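You operate a simulated robot arm through the tools that you are given. There is no shell and no other tool.

You are at the controls of a simulated robot arm. One attempt, no reset.

TASK
Wrap the blue beaker in paper and stand it back on the clear patch.
Fine: wind till it is covered all round; swing the yellow arm clear again. Set down upright: what you pick out. Where these are worked on the way, their far stop is far enough and under half their travel is too little: yellow arm.

It is judged by the outcome, as a careful person would: the job done as asked, and still so three seconds after it is handed in. It fails if anything else is knocked over, pushed out of place, dropped, spilled or broken.

THE ROBOT
A 6-joint arm with a two-finger parallel gripper, fixed in place. Base frame: the origin is at the foot of the arm, x ahead of it, y to its left, z up. Lengths are in m, angles in degrees, forces in N, time in s.
Its first joint turns from -166.0 to 166.0 degrees. Payload 3.43 kg.
The TCP is the grasp point between the finger pads, 0.034 m short of the fingertips. In the tool frame z runs along the fingers and y along their closing line. The gripper opens to 0.128 m. The fingers are 0.024 m wide and 0.012 m thick; the gripper's body (0.048 by 0.13 m) begins 0.096 m behind the TCP.
Orientation is that of the tool frame in the base frame, as a unit quaternion [w, x, y, z]. With the fingers straight down and closing along the base's y, the tool's x points along the base's -x, its y along +y and its z along -z.

THE INTERFACE
- The arm moves only by the tool drive_tool. Its argument "motion" is text: rows parted by semicolons, each of 7 numbers parted by spaces: the turn, a rotation vector about the tool's x, y, z in degrees, then the shift along the tool's x, y, z in m, then the finger opening in m, from 0 to 0.128. In form: rx ry rz x y z jaw; .... A call has 1 to 20 rows; each row is the pose to reach, as a shift and turn from the pose commanded when the call began, along the tool's axes at that moment. A row lasts 0.2 s, in which the tool goes at most 0.05 m and 8.6 degrees; a call with a longer step from one row to the next is refused whole, and so is a gripper value outside its range. A pose out of reach is approached as far as the arm can. The call stops where the force on the tool passes 40 N (or 10 N more than at its start, if that is more) or the arm is blocked; 0.2 s more then pass. Each finger travels about 0.153 m/s and halts on what it meets, pressing with about 27 N; the grip force reading is that of the motor and also rises with nothing between the fingers. The clock runs only during rows and for 0.2 s after the last one: add rows that repeat a pose to give the fingers time. The reply holds the time, the measured pose of the TCP, the force on the tool along the base axes, the opening and the grip force, in the units named above and with some noise, with the torque about the TCP (base axes, N m) and any sound that the robot's microphone picked up.
- Cameras (640 x 400 px; columns grow to the right, rows downward): "scene" is fixed at [0.2166, 0.6503, 1.5799]; the picture's right is [-0.22, -0.98, 0.00], its down [-0.86, 0.19, -0.47] and it looks along [0.46, -0.10, -0.88] (base axes); focal length 243 px, centre (320, 200). "wrist" rides on the gripper at [0.076, -0.011, -0.16] in the tool frame; the picture's right is [0.15, 0.99, 0.00], its down [-0.88, 0.13, -0.46] and it looks along [-0.45, 0.07, 0.89] (tool axes); focal length 234 px, centre (320, 200). There is no depth. A picture from a camera that has moved, and an enlarged one, comes with that camera's place and axes in the base frame and with its lens.
- grab_frame(camera): a new picture of that camera. The clock stands still meanwhile.
- close_up(camera, box): a new picture of the part [left, top, right, bottom] of that camera's present view, enlarged. The clock stands still meanwhile.
- sign_off(): hands the job in; it is judged then, once.

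Places have to be worked out from the pictures, the camera data and where the tool is seen. Open the gripper and draw the arm clear of the work before you hand the job in, unless the task says otherwise.

The tools are called after "Emit:" as a command line: name --argument value ..., lists and objects as JSON in quotes. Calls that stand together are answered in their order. drive_tool: Moves the arm, as the interface text tells. Its arguments: {"type":"object","properties":{"motion":{"type":"string"}},"required":["motion"]} The other tools are called the same way: grab_frame (camera) takes a picture; close_up (camera, box) takes an enlarged picture of a part of a camera's view; sign_off () hands the job in.

At the start:

```text
clock: 0.0
ee_pos: [0.5617, 0.1244, 1.1253]
tool_rot: [0.0, 0.0, 1.0, -0.001]
wrist_force: [-0.4, -0.2, -0.2]
torque: [0.01, 0.0, 0.03]
finger_gap: 0.1281
grip_force: 0.1
```

scene: 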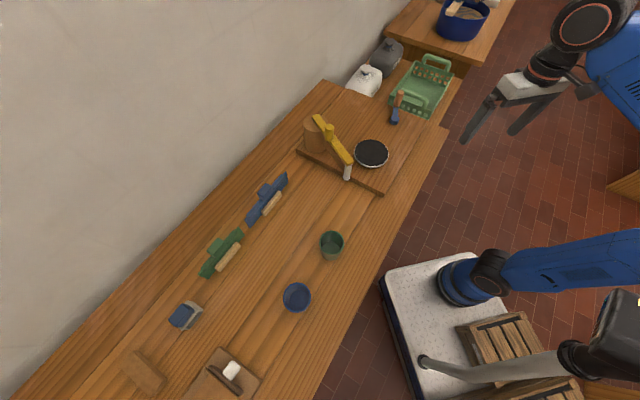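
wrist: 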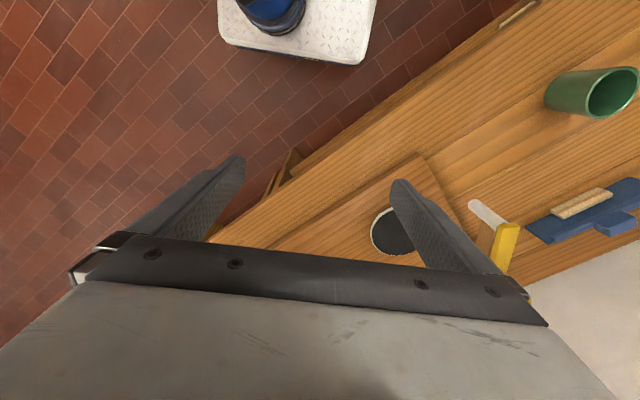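

I start by looking over the workbench: blue beaker, green beaker, a board with a dark round disc (turntable?) and yellow arm. I take enlarged views first.

Emit:
close_up --camera "scene" --box '[280, 80, 440, 200]'

Emit:
close_up --camera "scene" --box '[160, 160, 360, 340]'

Emit:
close_up --camera "scene" --box '[80, 280, 300, 400]'

Emit:
close_up --camera "scene" --box '[330, 0, 510, 140]'

```text
3.33 times, centred on (360, 140) of scene
camera zoom: at [0.2166, 0.6503, 1.5799], right [-0.22, -0.98, 0.0], down [-0.86, 0.19, -0.47], along [0.46, -0.1, -0.88], focal length 810 px, centre (187, 400)
```

zoom: 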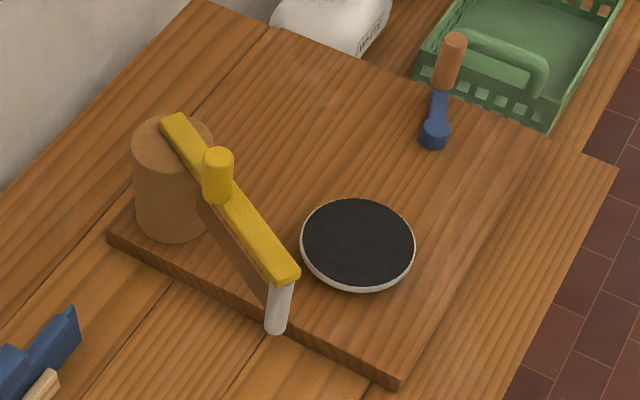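

```text
2.22 times, centred on (260, 250) of scene
camera zoom: at [0.2166, 0.6503, 1.5799], right [-0.22, -0.98, 0.0], down [-0.86, 0.19, -0.47], along [0.46, -0.1, -0.88], focal length 540 px, centre (453, 89)
```

zoom: 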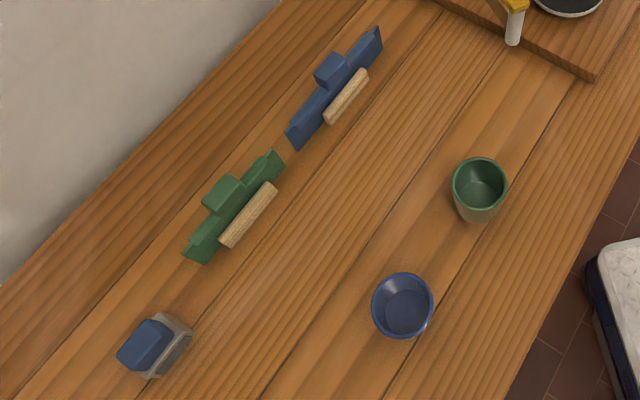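

```text
2.91 times, centred on (190, 340) of scene
camera zoom: at [0.2166, 0.6503, 1.5799], right [-0.22, -0.98, 0.0], down [-0.86, 0.19, -0.47], along [0.46, -0.1, -0.88], focal length 707 px, centre (698, -207)
```

zoom: 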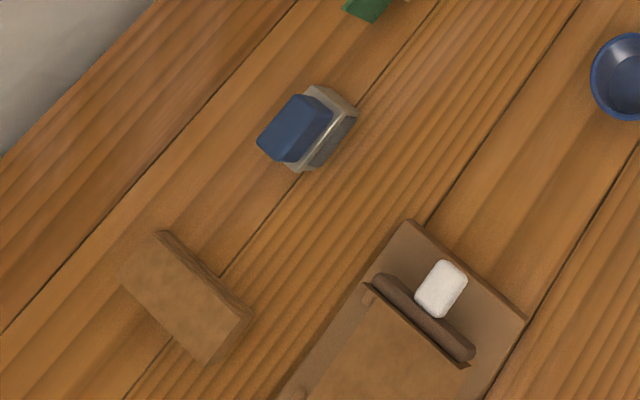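

```text
2.86 times, centred on (420, 70) of scene
camera zoom: at [0.2166, 0.6503, 1.5799], right [-0.22, -0.98, 0.0], down [-0.86, 0.19, -0.47], along [0.46, -0.1, -0.88], focal length 695 px, centre (34, 571)
```

zoom: 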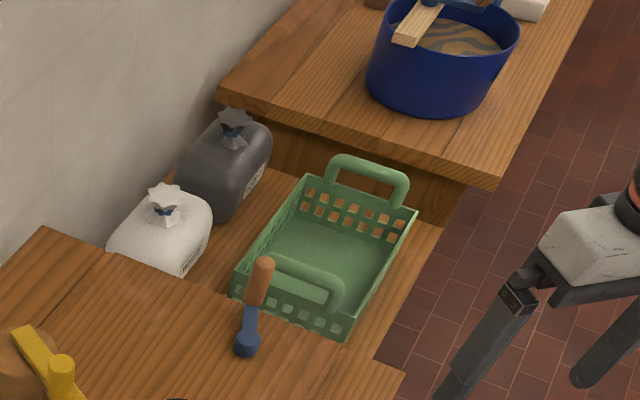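

The scene appears to be a wrapping station (turntable disc, paper roll with yellow swing arm, crank). I estimate the disc near (0.77, 0.32, 0.83) by matching both cameras. I move the arm over toward the board at the same height for a better wrist view.

Emit:
drive_tool --motion "0 0 0 0 0.045 0 0.128; 0 0 0 0 0.09 0 0.128; 0 0 0 0 0.135 0 0.128; 0 0 0 0 0.175 0 0.128"

Emit:
close_up --camera "scene" --box '[360, 220, 640, 400]'

```text
clock: 1.0
ee_pos: [0.5622, 0.3009, 1.1284]
tool_rot: [0.0, 0.001, 1.0, 0.001]
wrist_force: [0.6, -0.9, 0.8]
torque: [0.07, -0.05, 0.02]
finger_gap: 0.1281
grip_force: 0.1
```

```text
2.22 times, centred on (500, 310) of scene
camera zoom: at [0.2166, 0.6503, 1.5799], right [-0.22, -0.98, 0.0], down [-0.86, 0.19, -0.47], along [0.46, -0.1, -0.88], focal length 540 px, centre (-80, -44)
```

zoom: 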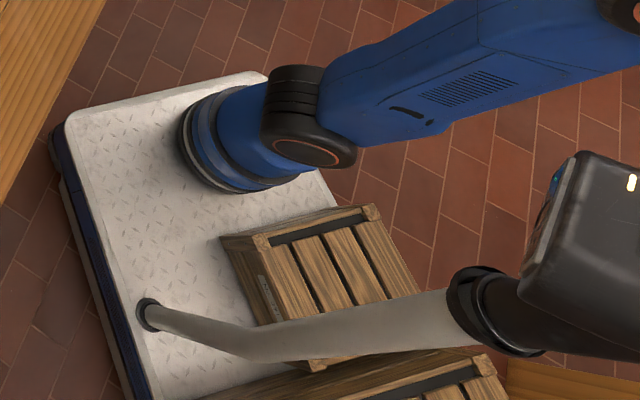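

The arm moved to (0.562, 0.301, 1.128). Now I look with the wrist camera at the wrapping board.

Emit:
grab_frame --camera "wrist"

Emit:
grab_frame --camera "scene"

```text
taken
camera wrist: at [0.4866, 0.2884, 1.2886], right [-0.15, 0.99, 0.0], down [0.88, 0.13, 0.46], along [0.45, 0.07, -0.89], focal length 234 px, centre (320, 200)
```

wrist: 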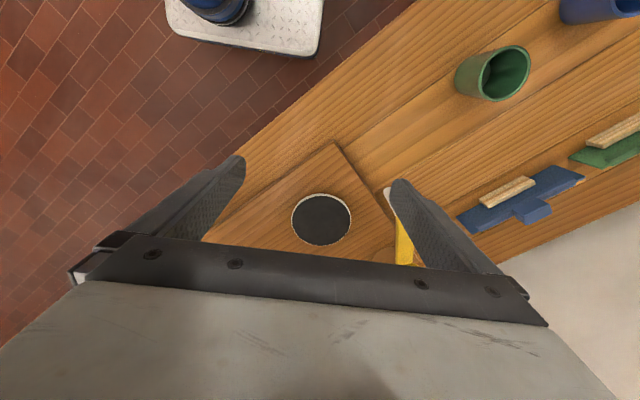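

```text
taken
```

scene: 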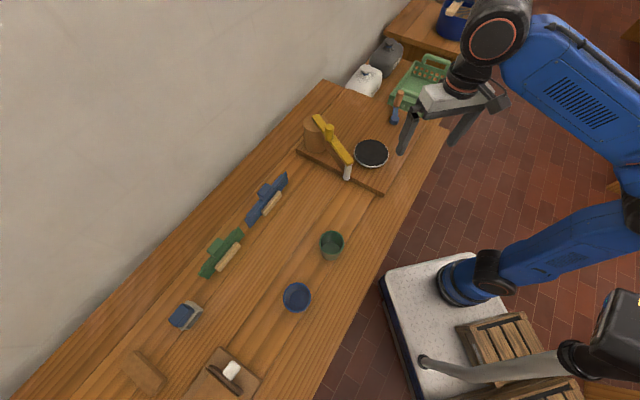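

The board, disc and arm lie further ahead; I move +0.22 m in x and 0.05 m in y at the same height to look straight down on the station.

Emit:
drive_tool --motion "0 0 0 -0.045 0.01 0 0.128; 0 0 0 -0.09 0.02 0 0.128; 0 0 0 -0.135 0.03 0 0.128; 0 0 0 -0.18 0.04 0 0.128; 0 0 0 -0.22 0.05 0 0.128; 0 0 0 -0.22 0.05 0 0.128"

Emit:
grab_frame --camera "wrist"

```text
clock: 2.4
ee_pos: [0.7819, 0.3494, 1.1211]
tool_rot: [0.002, 0.0, 1.0, 0.001]
wrist_force: [-1.2, 0.8, 0.2]
torque: [0.0, 0.0, -0.01]
finger_gap: 0.1282
grip_force: 0.0
out of reach, approached as far as the arm can: row 5, 6
```

```text
taken
camera wrist: at [0.7075, 0.3357, 1.2802], right [-0.15, 0.99, 0.0], down [0.88, 0.13, 0.46], along [0.45, 0.07, -0.89], focal length 234 px, centre (320, 200)
```

wrist: 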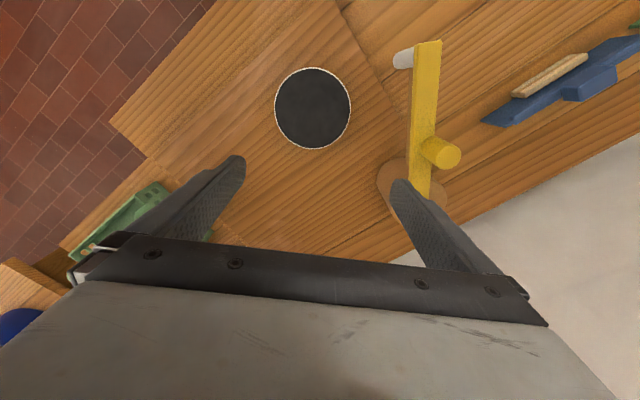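

The disc is at about (0.77,0.32); the crank is hidden behind a finger. I shift toward y≈0.15 to see the crank between the fingers.

Emit:
drive_tool --motion "0 0 0 0.0 -0.045 0 0.128; 0 0 0 0.0 -0.09 0.0 0.128; 0 0 0 0 -0.135 0 0.128; 0 0 0 0 -0.18 0 0.128; 0 0 0 0 -0.2 0 0.128"

Emit:
grab_frame --camera "wrist"

Emit:
close_up --camera "wrist" --box '[200, 80, 440, 250]'

```text
clock: 3.6
ee_pos: [0.7812, 0.1462, 1.1211]
tool_rot: [-0.001, 0.0, 1.0, -0.001]
wrist_force: [0.2, -0.3, -0.5]
torque: [0.01, 0.01, -0.04]
finger_gap: 0.128
grip_force: 0.0
```

```text
taken
camera wrist: at [0.7065, 0.1331, 1.2819], right [-0.15, 0.99, 0.0], down [0.88, 0.13, 0.46], along [0.45, 0.07, -0.89], focal length 234 px, centre (320, 200)
```

wrist: 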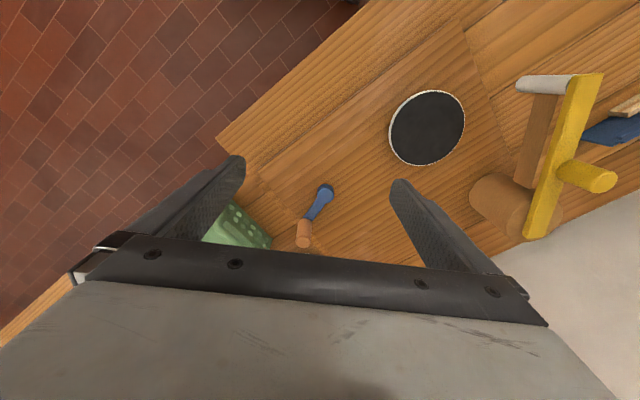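

```text
2.35 times, centred on (320, 165) of wrist
camera zoom: at [0.7065, 0.1331, 1.2819], right [-0.15, 0.99, 0.0], down [0.88, 0.13, 0.46], along [0.45, 0.07, -0.89], focal length 551 px, centre (320, 282)
```

zoom: 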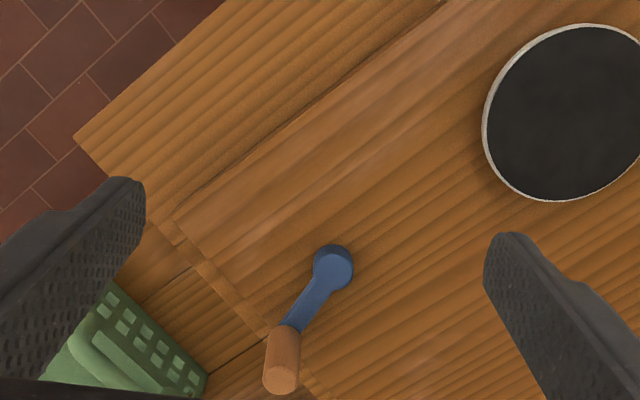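

I now see the crank: blue hub near (0.91, 0.18) with an orange upright handle near (0.97, 0.146), z 0.85–0.93. Let me enlarge the yellow arm and the disc as seen from here, and re-check the table in the scene camera for a marked "clear patch".

Emit:
close_up --camera "wrist" --box '[440, 40, 640, 260]'

Emit:
close_up --camera "scene" --box '[200, 180, 400, 400]'

Emit:
close_up --camera "scene" --box '[0, 180, 200, 400]'

Emit:
close_up --camera "scene" --box '[280, 90, 380, 190]'

```text
1.82 times, centred on (540, 150) of wrist
camera zoom: at [0.7065, 0.1331, 1.2819], right [-0.15, 0.99, 0.0], down [0.88, 0.13, 0.46], along [0.45, 0.07, -0.89], focal length 426 px, centre (-80, 291)
```

zoom: 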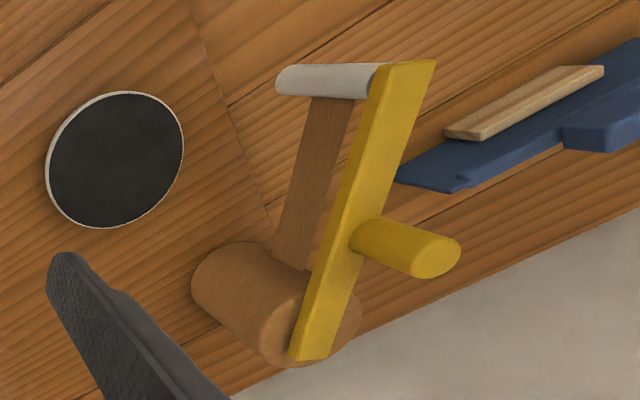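

```text
1.82 times, centred on (300, 290) of scene
camera zoom: at [0.2166, 0.6503, 1.5799], right [-0.22, -0.98, 0.0], down [-0.86, 0.19, -0.47], along [0.46, -0.1, -0.88], focal length 442 px, centre (356, 36)
```

zoom: 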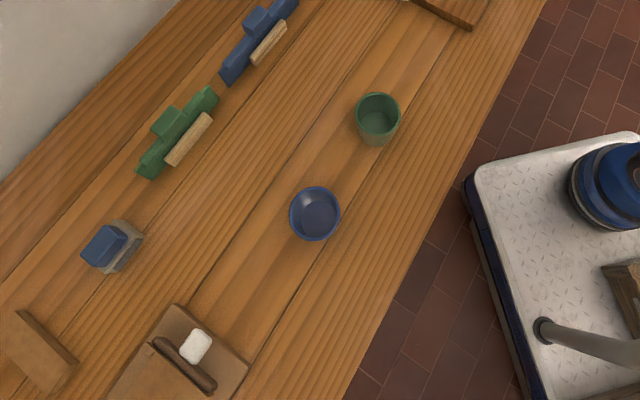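

```text
1.82 times, centred on (100, 290) of scene
camera zoom: at [0.2166, 0.6503, 1.5799], right [-0.22, -0.98, 0.0], down [-0.86, 0.19, -0.47], along [0.46, -0.1, -0.88], focal length 442 px, centre (720, 36)
```

zoom: 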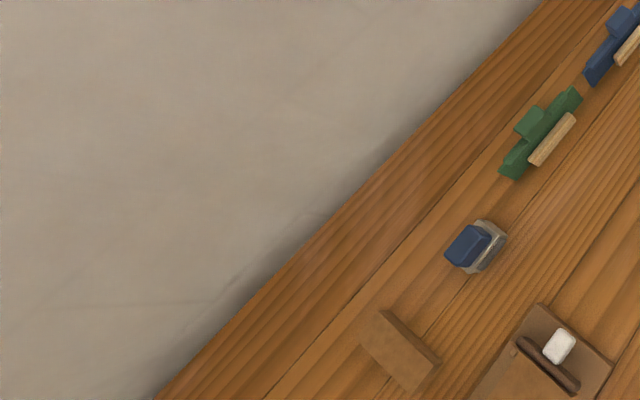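

```text
4.00 times, centred on (330, 140) of scene
camera zoom: at [0.2166, 0.6503, 1.5799], right [-0.22, -0.98, 0.0], down [-0.86, 0.19, -0.47], along [0.46, -0.1, -0.88], focal length 972 px, centre (280, 440)
```

zoom: 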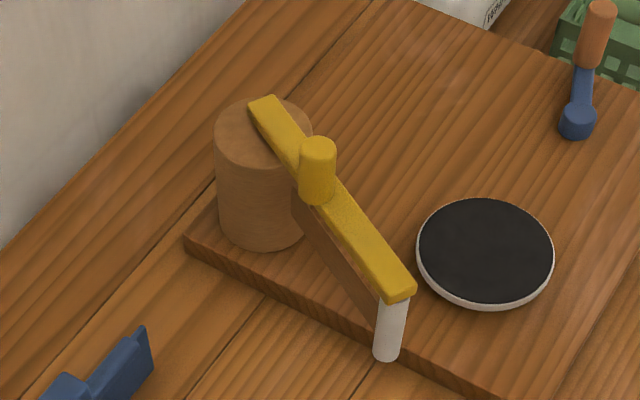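

No marked patch is obvious yet. I move back over the bench near the two beakers to inspect the surface from the wrist camera.

Emit:
drive_tool --motion "0 0 0 0.03 0.03 0 0.128; 0 0 0 0.06 0.06 0 0.128; 0 0 0 0.09 0.09 0 0.128; 0 0 0 0.12 0.12 0 0.128; 0 0 0 0.15 0.15 0 0.128; 0 0 0 0.18 0.18 0 0.128; 0 0 0 0.21 0.21 0 0.128; 0 0 0 0.24 0.24 0 0.128; 0 0 0 0.27 0.27 0 0.128; 0 0 0 0.30 0.30 0 0.128; 0 0 0 0.33 0.33 0 0.128"

Emit:
grab_frame --camera "wrist"

```text
clock: 6.0
ee_pos: [0.4497, 0.481, 1.1215]
tool_rot: [0.0, 0.001, 1.0, 0.001]
wrist_force: [-0.7, 0.8, -0.1]
torque: [0.1, 0.03, 0.02]
finger_gap: 0.1279
grip_force: 0.1
```

```text
taken
camera wrist: at [0.3741, 0.468, 1.2813], right [-0.14, 0.99, 0.0], down [0.88, 0.13, 0.46], along [0.45, 0.07, -0.89], focal length 234 px, centre (320, 200)
```

wrist: 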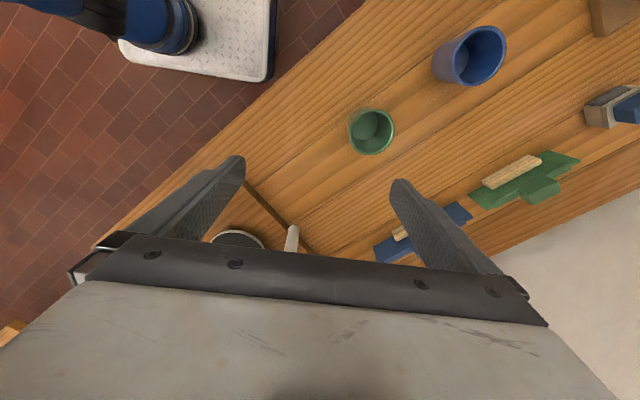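

Emit:
close_up --camera "wrist" --box '[240, 0, 640, 260]'

Emit:
close_up --camera "wrist" --box '[320, 20, 540, 180]'

```text
1.54 times, centred on (440, 130) of wrist
camera zoom: at [0.3741, 0.468, 1.2813], right [-0.14, 0.99, 0.0], down [0.88, 0.13, 0.46], along [0.45, 0.07, -0.89], focal length 360 px, centre (135, 308)
```

zoom: 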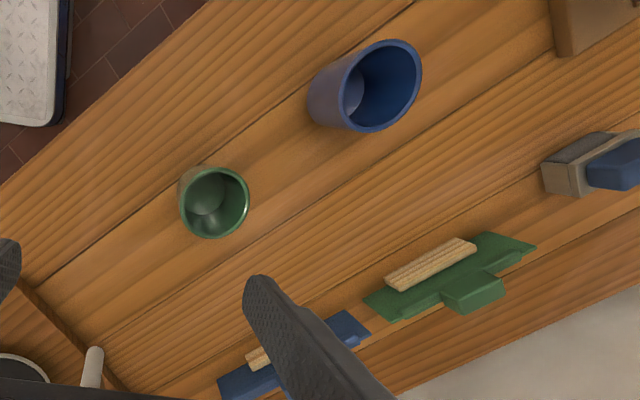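

```text
2.50 times, centred on (430, 100) of wrist
camera zoom: at [0.3741, 0.468, 1.2813], right [-0.14, 0.99, 0.0], down [0.88, 0.13, 0.46], along [0.45, 0.07, -0.89], focal length 585 px, centre (45, 450)
```

zoom: 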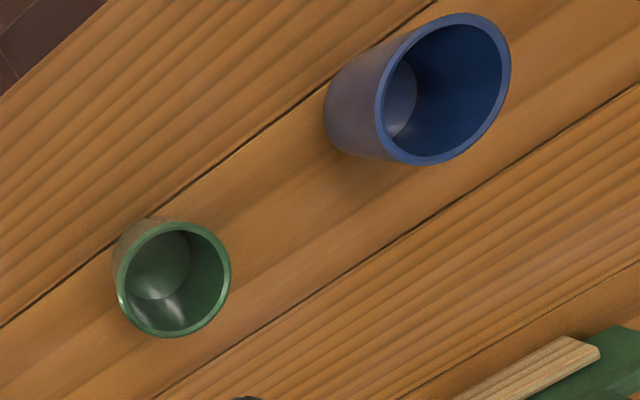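

The blue beaker's rim centre triangulates to about (0.309, 0.695, 0.88), diameter ≈0.075. I continue scanning toward the near end of the bench to see whether a marked patch exists.

Emit:
drive_tool --motion "0 0 0 0.03 0.03 0 0.128; 0 0 0 0.06 0.06 0 0.128; 0 0 0 0.09 0.09 0 0.128; 0 0 0 0.12 0.12 0 0.128; 0 0 0 0.15 0.15 0 0.128; 0 0 0 0.18 0.18 0 0.128; 0 0 0 0.21 0.21 0 0.128; 0 0 0 0.24 0.24 0 0.128"

Emit:
grab_frame --camera "wrist"

Emit:
grab_frame --camera "scene"

```text
clock: 7.8
ee_pos: [0.2177, 0.6791, 1.0699]
tool_rot: [0.0, 0.0, 1.0, 0.002]
wrist_force: [0.3, -0.3, 0.1]
torque: [0.04, 0.05, 0.0]
finger_gap: 0.1279
grip_force: 0.1
out of reach, approached as far as the arm can: row 4, 5, 6, 7, 8
```

```text
taken
camera wrist: at [0.1427, 0.6653, 1.2304], right [-0.15, 0.99, 0.01], down [0.88, 0.13, 0.46], along [0.45, 0.07, -0.89], focal length 234 px, centre (320, 200)
```

wrist: 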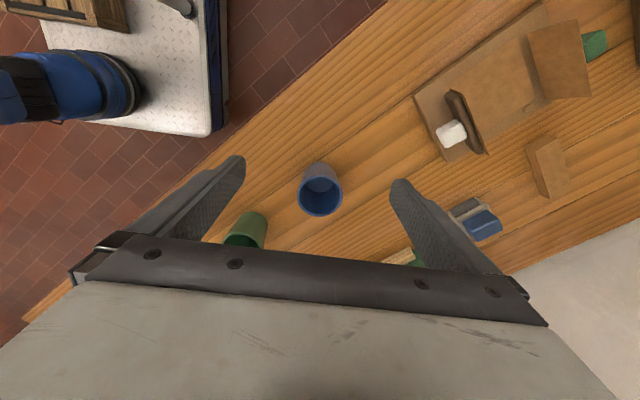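

```text
taken
```

scene: 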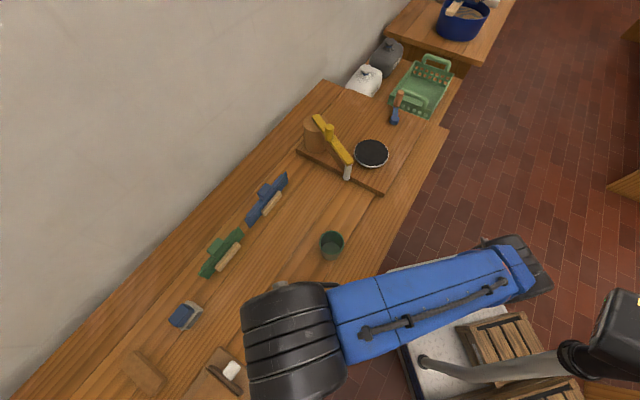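

Let me enlarge the far end of the bench in this view for any marked patch.

Emit:
close_up --camera "wrist" --box '[380, 0, 640, 240]'

Emit:
close_up --camera "wrist" --box '[200, 0, 440, 240]'

```text
1.67 times, centred on (510, 120) of wrist
camera zoom: at [0.1427, 0.6653, 1.2304], right [-0.15, 0.99, 0.01], down [0.88, 0.13, 0.46], along [0.45, 0.07, -0.89], focal length 390 px, centre (3, 333)
```

zoom: 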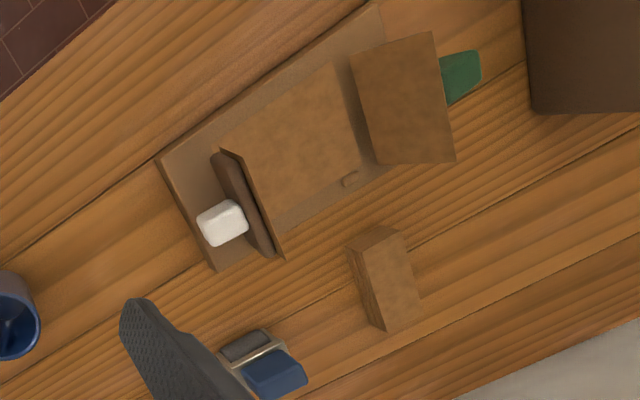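

```text
1.67 times, centred on (320, 120) of wrist
camera zoom: at [0.1427, 0.6653, 1.2304], right [-0.15, 0.99, 0.01], down [0.88, 0.13, 0.46], along [0.45, 0.07, -0.89], focal length 390 px, centre (320, 333)
```

zoom: 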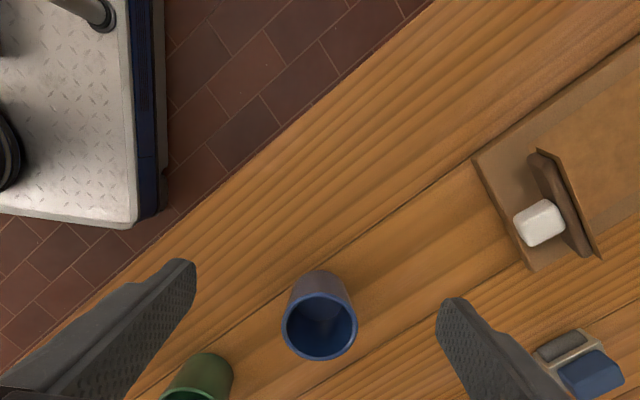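

No special marking is visible; the bench around the blue beaker's own spot is plain and clear. I'll now pick up the blue beaker. Since the last rows were clipped by reach, I first make a safe move toward a point above the beaker and check where the tool ends up.

Emit:
drive_tool --motion "0 0 0 -0.03 -0.008 0.03 0.128; 0 0 0 -0.06 -0.016 0.06 0.128; 0 0 0 -0.09 -0.022 0.09 0.128; 0 0 0 -0.1 -0.026 0.1 0.128; 0 0 0 -0.1 -0.026 0.1 0.128"

Emit:
grab_frame --camera "wrist"

```text
clock: 9.0
ee_pos: [0.3156, 0.6494, 0.9706]
tool_rot: [-0.001, 0.0, 1.0, 0.0]
wrist_force: [0.9, -0.5, 0.2]
torque: [-0.04, -0.01, 0.0]
finger_gap: 0.1279
grip_force: 0.0
```

```text
taken
camera wrist: at [0.2416, 0.6362, 1.1312], right [-0.15, 0.99, 0.0], down [0.88, 0.13, 0.46], along [0.45, 0.07, -0.89], focal length 234 px, centre (320, 200)
```

wrist: 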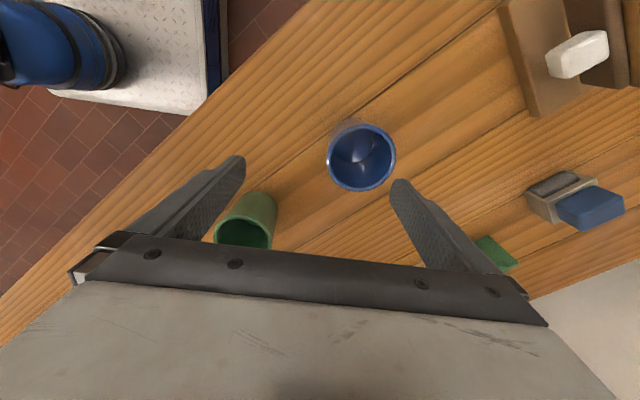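

The shift is measured from the reached pose. The rim now triangulates to (0.310, 0.692, 0.88); I centre above it and descend to TCP z≈0.855 with the fingers open along y.

Emit:
drive_tool --motion "0 0 0 0.003 0.022 0 0.128; 0 0 0 0.0056 0.0426 0 0.128; 0 0 0 0.0056 0.0426 0.03 0.128; 0 0 0 0.0056 0.0426 0.06 0.128; 0 0 0 0.0056 0.0426 0.09 0.128; 0 0 0 0.0056 0.0426 0.115 0.128; 0 0 0 0.0056 0.0426 0.115 0.128"

Emit:
grab_frame --camera "wrist"

Emit:
close_up --camera "scene" --box '[200, 200, 400, 400]'

```text
clock: 10.6
ee_pos: [0.3082, 0.6918, 0.8554]
tool_rot: [0.0, -0.001, 1.0, 0.0]
wrist_force: [-0.6, 0.0, -0.5]
torque: [0.0, 0.0, 0.02]
finger_gap: 0.128
grip_force: 0.2
```

```text
taken
camera wrist: at [0.2331, 0.6795, 1.016], right [-0.15, 0.99, 0.0], down [0.88, 0.13, 0.46], along [0.45, 0.07, -0.89], focal length 234 px, centre (320, 200)
```

wrist: 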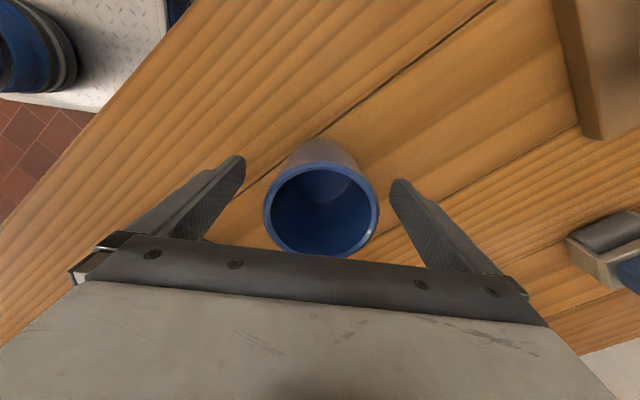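

```text
2.00 times, centred on (300, 300) of scene
camera zoom: at [0.2166, 0.6503, 1.5799], right [-0.22, -0.98, 0.0], down [-0.86, 0.19, -0.47], along [0.46, -0.1, -0.88], focal length 486 px, centre (360, 0)
```

zoom: 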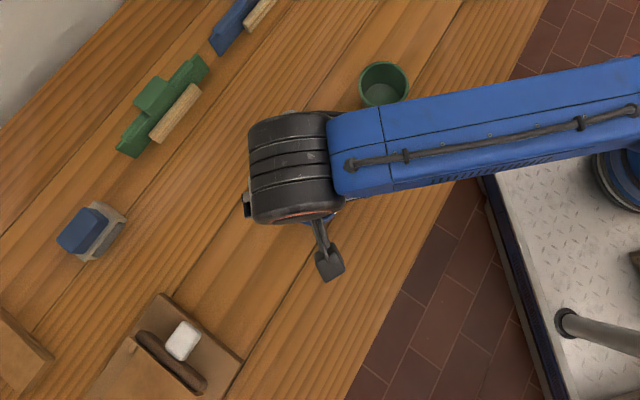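

The fingers straddle the beaker symmetrically (rim centre at (0.309, 0.692)). I close on it and then lift a little.

Emit:
drive_tool --motion "0 0 0 0 0 0 0.1; 0 0 0 0 0 0 0.07; 0 0 0 0 0 0 0.05; 0 0 0 0 0 0 0.05; 0 0 0 0 0 0 0.05"

```text
clock: 11.8
ee_pos: [0.3077, 0.6912, 0.8553]
tool_rot: [0.001, 0.0, 1.0, 0.0]
wrist_force: [-0.2, 2.0, 0.2]
torque: [-0.1, 0.02, -0.02]
finger_gap: 0.0727
grip_force: 27.1
```

Gripped at 0.0727 m with 27 N. I lift straight up 0.17 m.

Emit:
drive_tool --motion "0 0 0 0 0 -0.02 0.05; 0 0 0 0 0 -0.05 0.05; 0 0 0 0 0 -0.08 0.05; 0 0 0 0 0 -0.11 0.05; 0 0 0 0 0 -0.14 0.05; 0 0 0 0 0 -0.17 0.05; 0 0 0 0 0 -0.17 0.05"

Emit:
grab_frame --camera "scene"

Emit:
grab_frame --camera "wrist"

```text
clock: 13.4
ee_pos: [0.3105, 0.6941, 1.0315]
tool_rot: [0.0, 0.001, 1.0, 0.001]
wrist_force: [-0.4, -0.7, -2.1]
torque: [-0.02, -0.04, 0.02]
finger_gap: 0.0725
grip_force: 26.7
```

```text
taken
```

scene: 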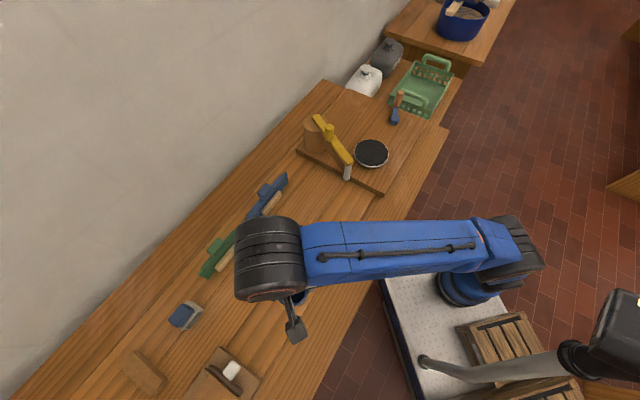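

```text
taken
camera wrist: at [0.235, 0.6813, 1.1901], right [-0.15, 0.99, 0.0], down [0.88, 0.13, 0.46], along [0.45, 0.07, -0.89], focal length 234 px, centre (320, 200)
```

wrist: 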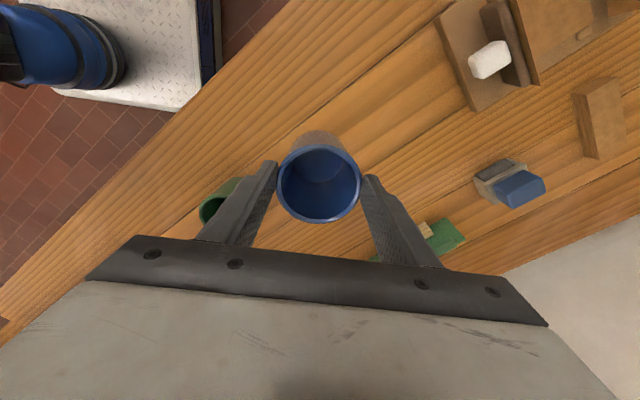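

The picture suggests the beaker has slid down in the grip (rim now about level with the fingertips). I enlarge to check before moving any more.

Emit:
close_up --camera "wrist" --box '[180, 100, 460, 270]'

Emit:
close_up --camera "scene" --box '[220, 200, 380, 360]'

```text
2.29 times, centred on (320, 185) of wrist
camera zoom: at [0.235, 0.6813, 1.1901], right [-0.15, 0.99, 0.0], down [0.88, 0.13, 0.46], along [0.45, 0.07, -0.89], focal length 535 px, centre (320, 234)
```

zoom: 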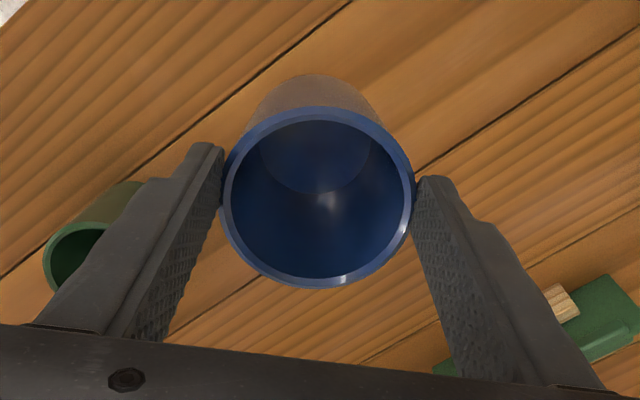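

```text
2.50 times, centred on (300, 280) of scene
camera zoom: at [0.2166, 0.6503, 1.5799], right [-0.22, -0.98, 0.0], down [-0.86, 0.19, -0.47], along [0.46, -0.1, -0.88], focal length 608 px, centre (370, 0)
```

zoom: 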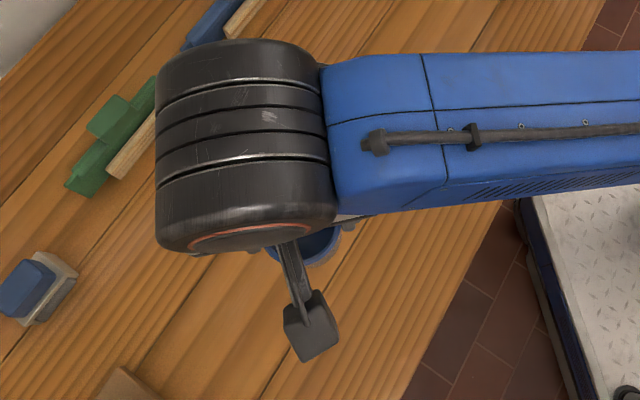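

The rim sits only just within the fingertips – a precarious hold. I lower it straight back to the bench (gap ≈0.11 m) before it can slip out.

Emit:
drive_tool --motion "0 0 0 0 0 0.02 0.05; 0 0 0 0 0 0.055 0.05; 0 0 0 0 0 0.085 0.05; 0 0 0 0 0 0.1 0.05; 0 0 0 0 0 0.106 0.05"

Emit:
close_up --camera "wrist" --box '[180, 100, 460, 270]'

```text
clock: 14.6
ee_pos: [0.3094, 0.6925, 0.922]
tool_rot: [-0.001, 0.001, 1.0, -0.001]
wrist_force: [-0.1, -0.7, -3.0]
torque: [0.02, 0.02, 0.0]
finger_gap: 0.0727
grip_force: 27.2
```

```text
2.29 times, centred on (320, 185) of wrist
camera zoom: at [0.2333, 0.6804, 1.082], right [-0.15, 0.99, 0.0], down [0.88, 0.13, 0.46], along [0.45, 0.07, -0.89], focal length 535 px, centre (320, 234)
```

zoom: 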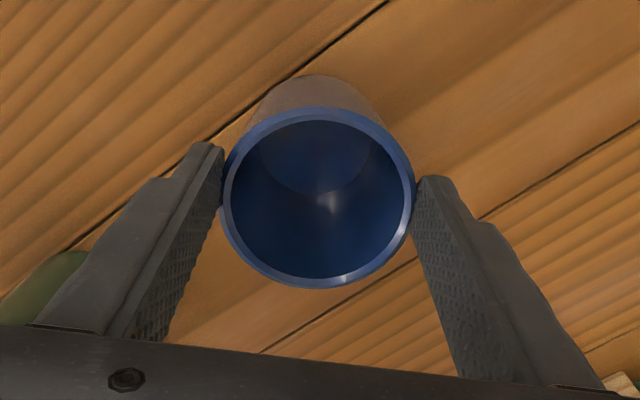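

No further slip since the last picture: the rim is ~7 mm above the tips and the load reads ~3 N. I lower the last few millimetres gently until the beaker stands on the bench.

Emit:
drive_tool --motion "0 0 0 0 0 0.002 0.05; 0 0 0 0 0 0.004 0.05; 0 0 0 0 0 0.006 0.05"

```text
clock: 15.4
ee_pos: [0.3076, 0.6912, 0.9156]
tool_rot: [0.0, 0.001, 1.0, 0.0]
wrist_force: [0.0, -0.1, -1.9]
torque: [0.01, 0.02, -0.01]
finger_gap: 0.0724
grip_force: 27.4
```

Load still about −2 N, so it still hangs. I continue down in small steps.

Emit:
drive_tool --motion "0 0 0 0 0 0.0015 0.05; 0 0 0 0 0 0.003 0.05; 0 0 0 0 0 0.0045 0.05"

```text
clock: 16.2
ee_pos: [0.3084, 0.6914, 0.9115]
tool_rot: [0.0, -0.001, 1.0, 0.001]
wrist_force: [0.9, 0.2, 12.0]
torque: [0.46, -0.23, -0.02]
finger_gap: 0.0728
grip_force: 26.8
```

Contact at TCP z≈0.912 (12 N up): the beaker is standing on the bench again. I open, lower to put the rim near the pad centres (TCP z≈0.875) and regrip.

Emit:
drive_tool --motion "0 0 0 0 0 -0.002 0.05; 0 0 0 0 0 -0.002 0.09; 0 0 0 0 0 -0.002 0.11; 0 0 0 0 0 0.015 0.11; 0 0 0 0 0 0.0365 0.11; 0 0 0 0 0 0.0365 0.11"

Emit:
close_up --camera "wrist" --box '[180, 100, 460, 270]'

```text
clock: 17.6
ee_pos: [0.3095, 0.6913, 0.8737]
tool_rot: [0.0, -0.001, 1.0, -0.001]
wrist_force: [-0.1, 0.4, 0.6]
torque: [-0.02, -0.01, 0.01]
finger_gap: 0.1104
grip_force: 0.0
```

```text
2.29 times, centred on (320, 185) of wrist
camera zoom: at [0.2344, 0.6793, 1.0339], right [-0.15, 0.99, 0.0], down [0.88, 0.13, 0.46], along [0.45, 0.07, -0.89], focal length 535 px, centre (320, 234)
```

zoom: 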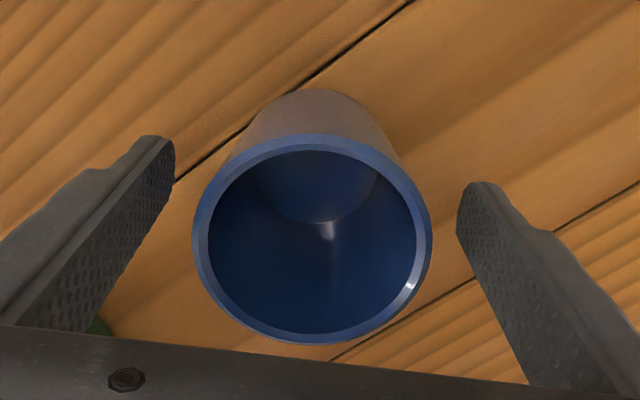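

Rim is ~16 mm above the TCP, well centred. I close and make a slow 20 mm test lift.

Emit:
drive_tool --motion "0 0 0 0 0 0 0.09; 0 0 0 0 0 0 0.07; 0 0 0 0 0 0 0.04; 0 0 0 0 0 0 0.04; 0 0 0 0 0 -0.003 0.04; 0 0 0 0 0 -0.006 0.04; 0 0 0 0 0 -0.01 0.04; 0 0 0 0 0 -0.015 0.04; 0 0 0 0 0 -0.02 0.04; 0 0 0 0 0 -0.02 0.04"

Emit:
close_up --camera "wrist" --box '[180, 100, 460, 270]'

```text
clock: 19.8
ee_pos: [0.3088, 0.6917, 0.8924]
tool_rot: [0.0, 0.0, 1.0, 0.0]
wrist_force: [0.4, 1.1, -2.9]
torque: [-0.01, -0.01, 0.01]
finger_gap: 0.0726
grip_force: 26.9
```

```text
2.29 times, centred on (320, 185) of wrist
camera zoom: at [0.2337, 0.6803, 1.0536], right [-0.15, 0.99, 0.0], down [0.88, 0.13, 0.46], along [0.45, 0.07, -0.89], focal length 535 px, centre (320, 234)
```

zoom: 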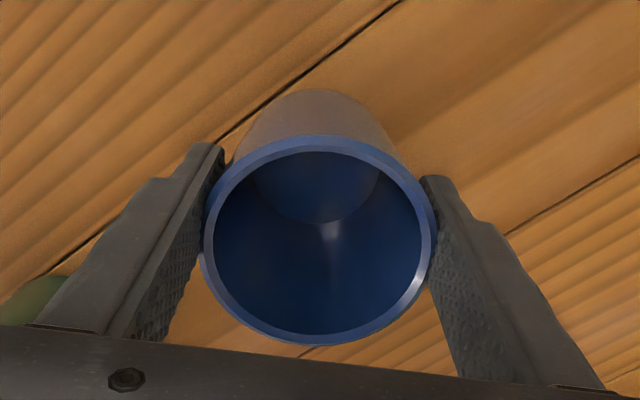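

No slip this time (rim still at the same place in the grip). I lift further with a gentle ramp to z≈1.03.

Emit:
drive_tool --motion "0 0 0 0 0 -0.004 0.04; 0 0 0 0 0 -0.012 0.04; 0 0 0 0 0 -0.022 0.04; 0 0 0 0 0 -0.035 0.04; 0 0 0 0 0 -0.05 0.04; 0 0 0 0 0 -0.065 0.04; 0 0 0 0 0 -0.08 0.04; 0 0 0 0 0 -0.095 0.04; 0 0 0 0 0 -0.11 0.04; 0 0 0 0 0 -0.122 0.04; 0 0 0 0 0 -0.132 0.04; 0 0 0 0 0 -0.138 0.04; 0 0 0 0 0 -0.14 0.04"

Emit:
close_up --camera "wrist" --box '[180, 100, 460, 270]'

```text
clock: 22.6
ee_pos: [0.3075, 0.6919, 1.0337]
tool_rot: [-0.001, 0.0, 1.0, -0.001]
wrist_force: [0.2, -0.1, -1.6]
torque: [0.0, -0.02, 0.0]
finger_gap: 0.0729
grip_force: 27.0
```

```text
2.29 times, centred on (320, 185) of wrist
camera zoom: at [0.2327, 0.6798, 1.1938], right [-0.15, 0.99, 0.0], down [0.88, 0.13, 0.46], along [0.45, 0.07, -0.89], focal length 535 px, centre (320, 234)
```

zoom: 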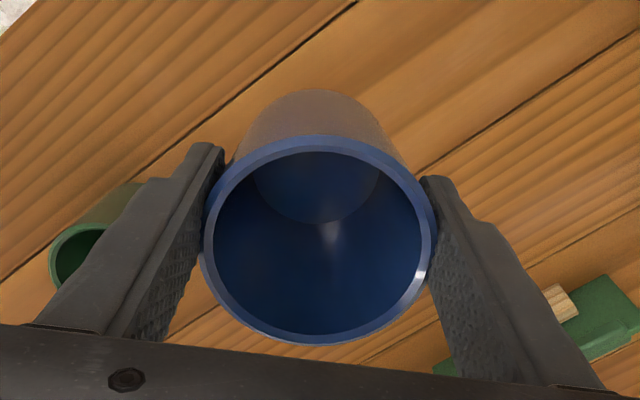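

The hold is steady. I carry the beaker with gentle ramps along a detour that stays well clear of the yellow arm: first to about (0.50, 0.40).

Emit:
drive_tool --motion "0 0 0 -0.0044 -0.0067 0 0.04; 0 0 0 -0.0121 -0.0184 0 0.04; 0 0 0 -0.0248 -0.0376 0 0.04; 0 0 0 -0.0413 -0.0626 0 0.04; 0 0 0 -0.0578 -0.0877 0 0.04; 0 0 0 -0.0743 -0.1127 0 0.04; 0 0 0 -0.0908 -0.1378 0 0.04; 0 0 0 -0.1073 -0.1628 0 0.04; 0 0 0 -0.1238 -0.1879 0 0.04; 0 0 0 -0.1403 -0.2129 0 0.04; 0 0 0 -0.1568 -0.238 0 0.04; 0 0 0 -0.1705 -0.2589 0 0.04; 0 0 0 -0.1815 -0.2756 0 0.04; 0 0 0 -0.1887 -0.2864 0 0.04; 0 0 0 -0.1925 -0.2923 0 0.04"

Emit:
grab_frame --camera "wrist"

Emit:
grab_frame --camera "scene"

```text
clock: 25.8
ee_pos: [0.5007, 0.4001, 1.0346]
tool_rot: [0.0, 0.0, 1.0, 0.0]
wrist_force: [-0.7, -0.8, -2.0]
torque: [0.0, 0.02, 0.01]
finger_gap: 0.0724
grip_force: 26.9
```

```text
taken
camera wrist: at [0.4257, 0.3877, 1.1949], right [-0.15, 0.99, 0.0], down [0.88, 0.13, 0.46], along [0.45, 0.07, -0.89], focal length 234 px, centre (320, 200)
```

wrist: 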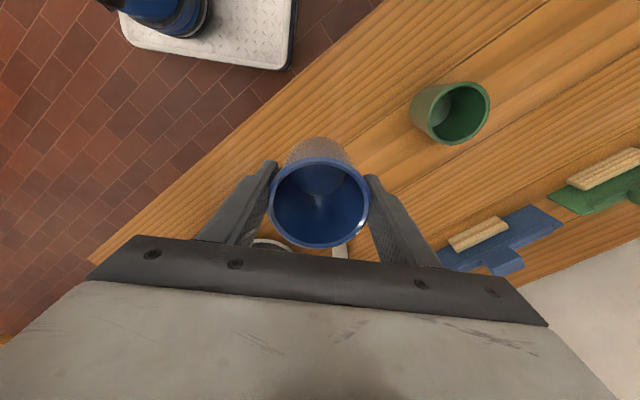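

```text
taken
```

scene: 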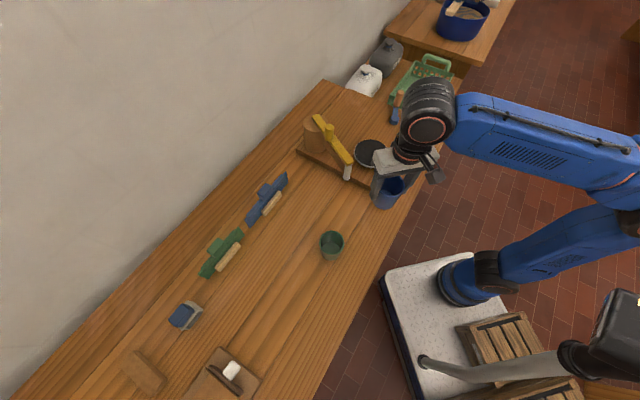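

The beaker is held steady at (0.50, 0.40). I take an enlarged scene view to measure the beaker's height and base.

Emit:
close_up --camera "scene" --box '[340, 120, 440, 220]'

```text
4.00 times, centred on (390, 170) of scene
camera zoom: at [0.2166, 0.6503, 1.5799], right [-0.22, -0.98, 0.0], down [-0.86, 0.19, -0.47], along [0.46, -0.1, -0.88], focal length 972 px, centre (40, 320)
```

zoom: 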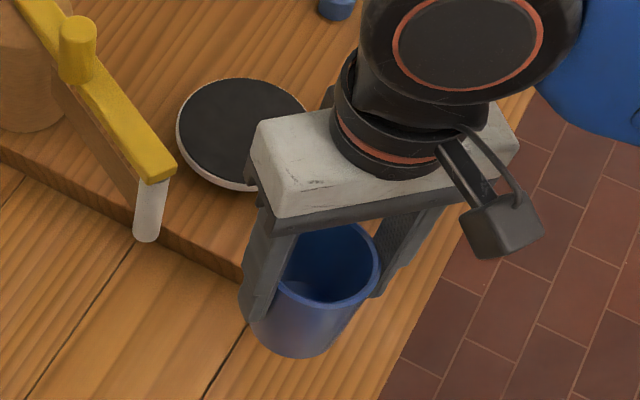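

Base of the beaker ≈0.08 m below the rim, so the bench top is ≈0.805. I carry it on to above the disc centre at (0.751, 0.332).

Emit:
drive_tool --motion "0 0 0 -0.0072 -0.0036 0 0.04; 0 0 0 -0.0216 -0.0108 0 0.04; 0 0 0 -0.0432 -0.0216 0 0.04; 0 0 0 -0.0684 -0.0342 0 0.04; 0 0 0 -0.0936 -0.0468 0 0.04; 0 0 0 -0.1188 -0.0594 0 0.04; 0 0 0 -0.144 -0.072 0 0.04; 0 0 0 -0.1638 -0.0819 0 0.04; 0 0 0 -0.18 -0.09 0 0.04; 0 0 0 -0.2 -0.085 0 0.04; 0 0 0 -0.225 -0.078 0 0.04; 0 0 0 -0.243 -0.071 0 0.04; 0 0 0 -0.25 -0.068 0 0.04; 0 0 0 -0.25 -0.068 0 0.04"

Emit:
grab_frame --camera "wrist"

Emit:
close_up --camera "scene" --box '[300, 80, 440, 200]'

```text
clock: 28.8
ee_pos: [0.7496, 0.3316, 1.0339]
tool_rot: [0.0, 0.0, 1.0, 0.0]
wrist_force: [0.2, -0.2, -2.6]
torque: [0.02, 0.02, 0.01]
finger_gap: 0.0726
grip_force: 26.4
```

```text
taken
camera wrist: at [0.6749, 0.3199, 1.1946], right [-0.15, 0.99, 0.0], down [0.88, 0.13, 0.46], along [0.45, 0.07, -0.89], focal length 234 px, centre (320, 200)
```

wrist: 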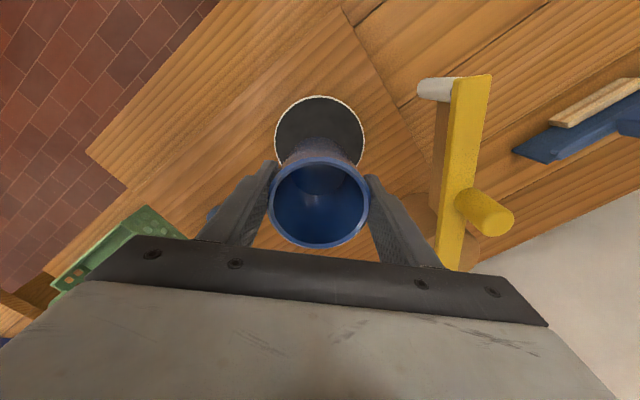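

```text
3.33 times, centred on (370, 140) of scene
camera zoom: at [0.2166, 0.6503, 1.5799], right [-0.22, -0.98, 0.0], down [-0.86, 0.19, -0.47], along [0.46, -0.1, -0.88], focal length 810 px, centre (153, 400)
```

zoom: 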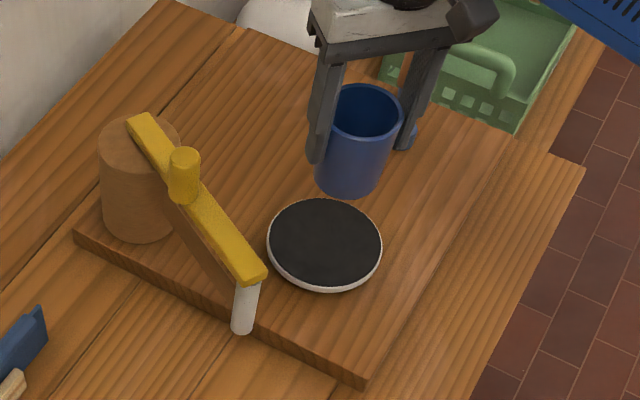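

The beaker is directly above the disc centre (disc at ≈(0.752, 0.332)). I descend with gentle ramps to z≈0.935.

Emit:
drive_tool --motion "0 0 0 -0.001 0 0.005 0.04; 0 0 0 -0.002 0 0.015 0.04; 0 0 0 -0.002 0 0.03 0.04; 0 0 0 -0.002 0 0.047 0.04; 0 0 0 -0.002 0 0.064 0.04; 0 0 0 -0.002 0 0.078 0.04; 0 0 0 -0.002 0 0.089 0.04; 0 0 0 -0.002 0 0.096 0.04; 0 0 0 -0.002 0 0.1 0.04"

Emit:
close_up --camera "scene" --box '[300, 80, 440, 200]'

Emit:
close_up --camera "wrist" --box '[180, 100, 460, 270]'

```text
clock: 30.8
ee_pos: [0.7527, 0.3308, 0.9349]
tool_rot: [0.001, 0.0, 1.0, 0.0]
wrist_force: [1.6, -1.2, 2.9]
torque: [0.07, -0.1, -0.03]
finger_gap: 0.073
grip_force: 26.9
```

```text
3.33 times, centred on (370, 140) of scene
camera zoom: at [0.2166, 0.6503, 1.5799], right [-0.22, -0.98, 0.0], down [-0.86, 0.19, -0.47], along [0.46, -0.1, -0.88], focal length 810 px, centre (153, 400)
```

zoom: 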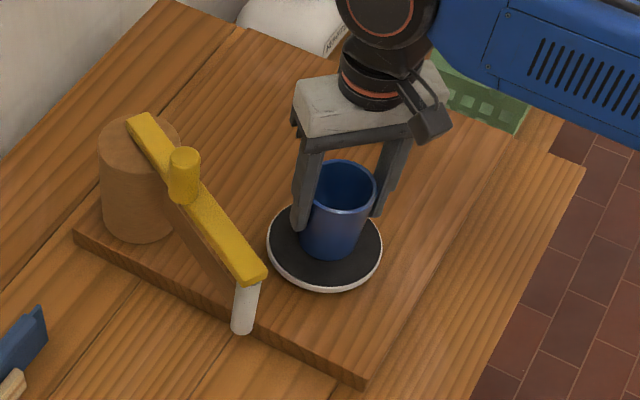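

```text
2.29 times, centred on (320, 185) of wrist
camera zoom: at [0.6772, 0.3185, 1.0939], right [-0.15, 0.99, 0.0], down [0.88, 0.13, 0.46], along [0.45, 0.07, -0.89], focal length 535 px, centre (320, 234)
```

zoom: 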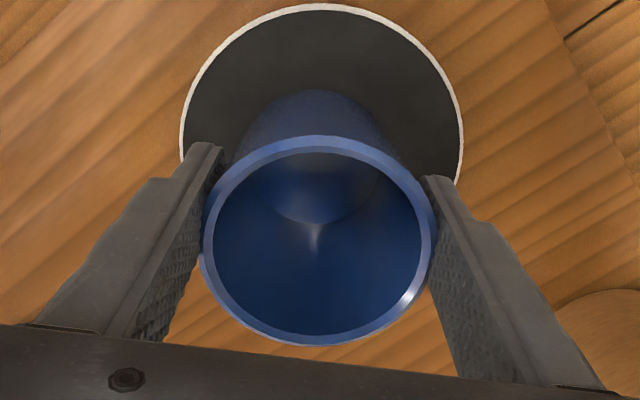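

Contact is just starting (force changed from −2.6 to +2.9 N) and the beaker is centred on the disc. I go one more millimetre to be sure it is seated.

Emit:
drive_tool --motion "0 0 0 0 0 0.001 0.04; 0 0 0 0 0 0.001 0.04"

```text
clock: 31.4
ee_pos: [0.7514, 0.3309, 0.9328]
tool_rot: [0.001, -0.001, 1.0, 0.0]
wrist_force: [3.7, -6.6, 17.1]
torque: [0.01, -0.2, -0.04]
finger_gap: 0.0731
grip_force: 27.2
```

Seated (17 N up). I back off 1.5 mm to relieve the load, then open the fingers.

Emit:
drive_tool --motion "0 0 0 0 0 -0.0015 0.04; 0 0 0 0 0 -0.0015 0.07; 0 0 0 0 0 -0.0015 0.08; 0 0 0 0 0 -0.0015 0.1; 0 0 0 0 0 -0.0015 0.115; 0 0 0 0 0 -0.0015 0.115"

Emit:
close_up --camera "wrist" --box '[180, 100, 460, 270]'

```text
clock: 32.8
ee_pos: [0.7518, 0.331, 0.934]
tool_rot: [0.0, 0.001, 1.0, 0.0]
wrist_force: [0.2, 0.0, 0.2]
torque: [0.0, 0.01, 0.0]
finger_gap: 0.1145
grip_force: 0.1
```

```text
2.29 times, centred on (320, 185) of wrist
camera zoom: at [0.6772, 0.3189, 1.0942], right [-0.15, 0.99, 0.0], down [0.88, 0.13, 0.46], along [0.45, 0.07, -0.89], focal length 535 px, centre (320, 234)
```

zoom: 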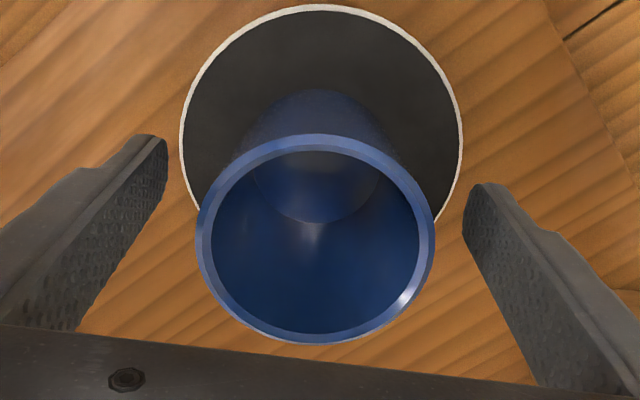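

The beaker stands centred on the disc. I raise the gripper straight up, well clear of it.

Emit:
drive_tool --motion "0 0 0 0 0 -0.02 0.128; 0 0 0 0 0 -0.05 0.128; 0 0 0 0 0 -0.09 0.128; 0 0 0 0 0 -0.13 0.128; 0 0 0 0 0 -0.13 0.128"

Emit:
grab_frame --camera "wrist"

Emit:
close_up --camera "scene" --box '[300, 80, 440, 200]'

```text
clock: 34.0
ee_pos: [0.7486, 0.3354, 1.0634]
tool_rot: [0.001, 0.0, 1.0, -0.001]
wrist_force: [-0.8, 0.3, -0.6]
torque: [0.0, 0.0, 0.02]
finger_gap: 0.128
grip_force: 0.0
```

```text
taken
camera wrist: at [0.674, 0.3223, 1.224], right [-0.15, 0.99, 0.0], down [0.88, 0.13, 0.46], along [0.45, 0.07, -0.89], focal length 234 px, centre (320, 200)
```

wrist: 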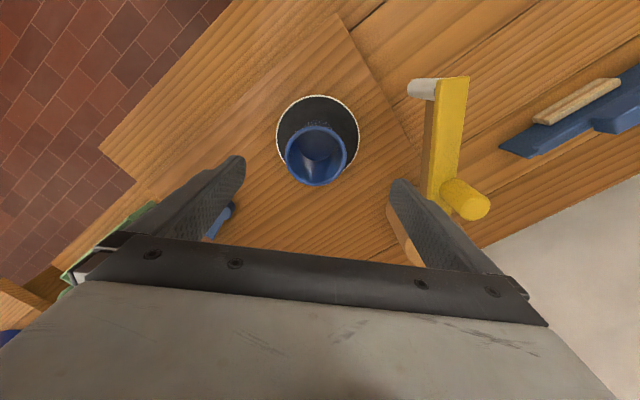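

```text
3.33 times, centred on (370, 140) of scene
camera zoom: at [0.2166, 0.6503, 1.5799], right [-0.22, -0.98, 0.0], down [-0.86, 0.19, -0.47], along [0.46, -0.1, -0.88], focal length 810 px, centre (153, 400)
```

zoom: 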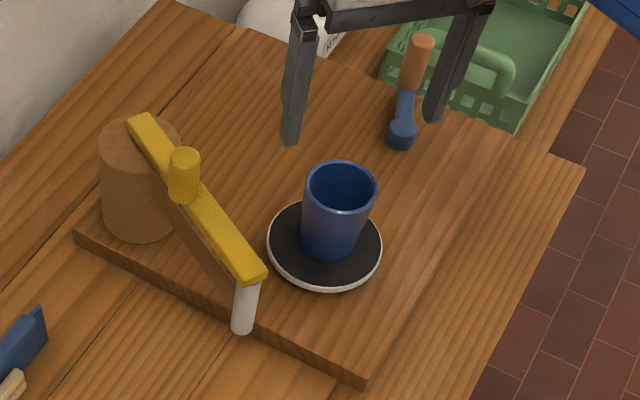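

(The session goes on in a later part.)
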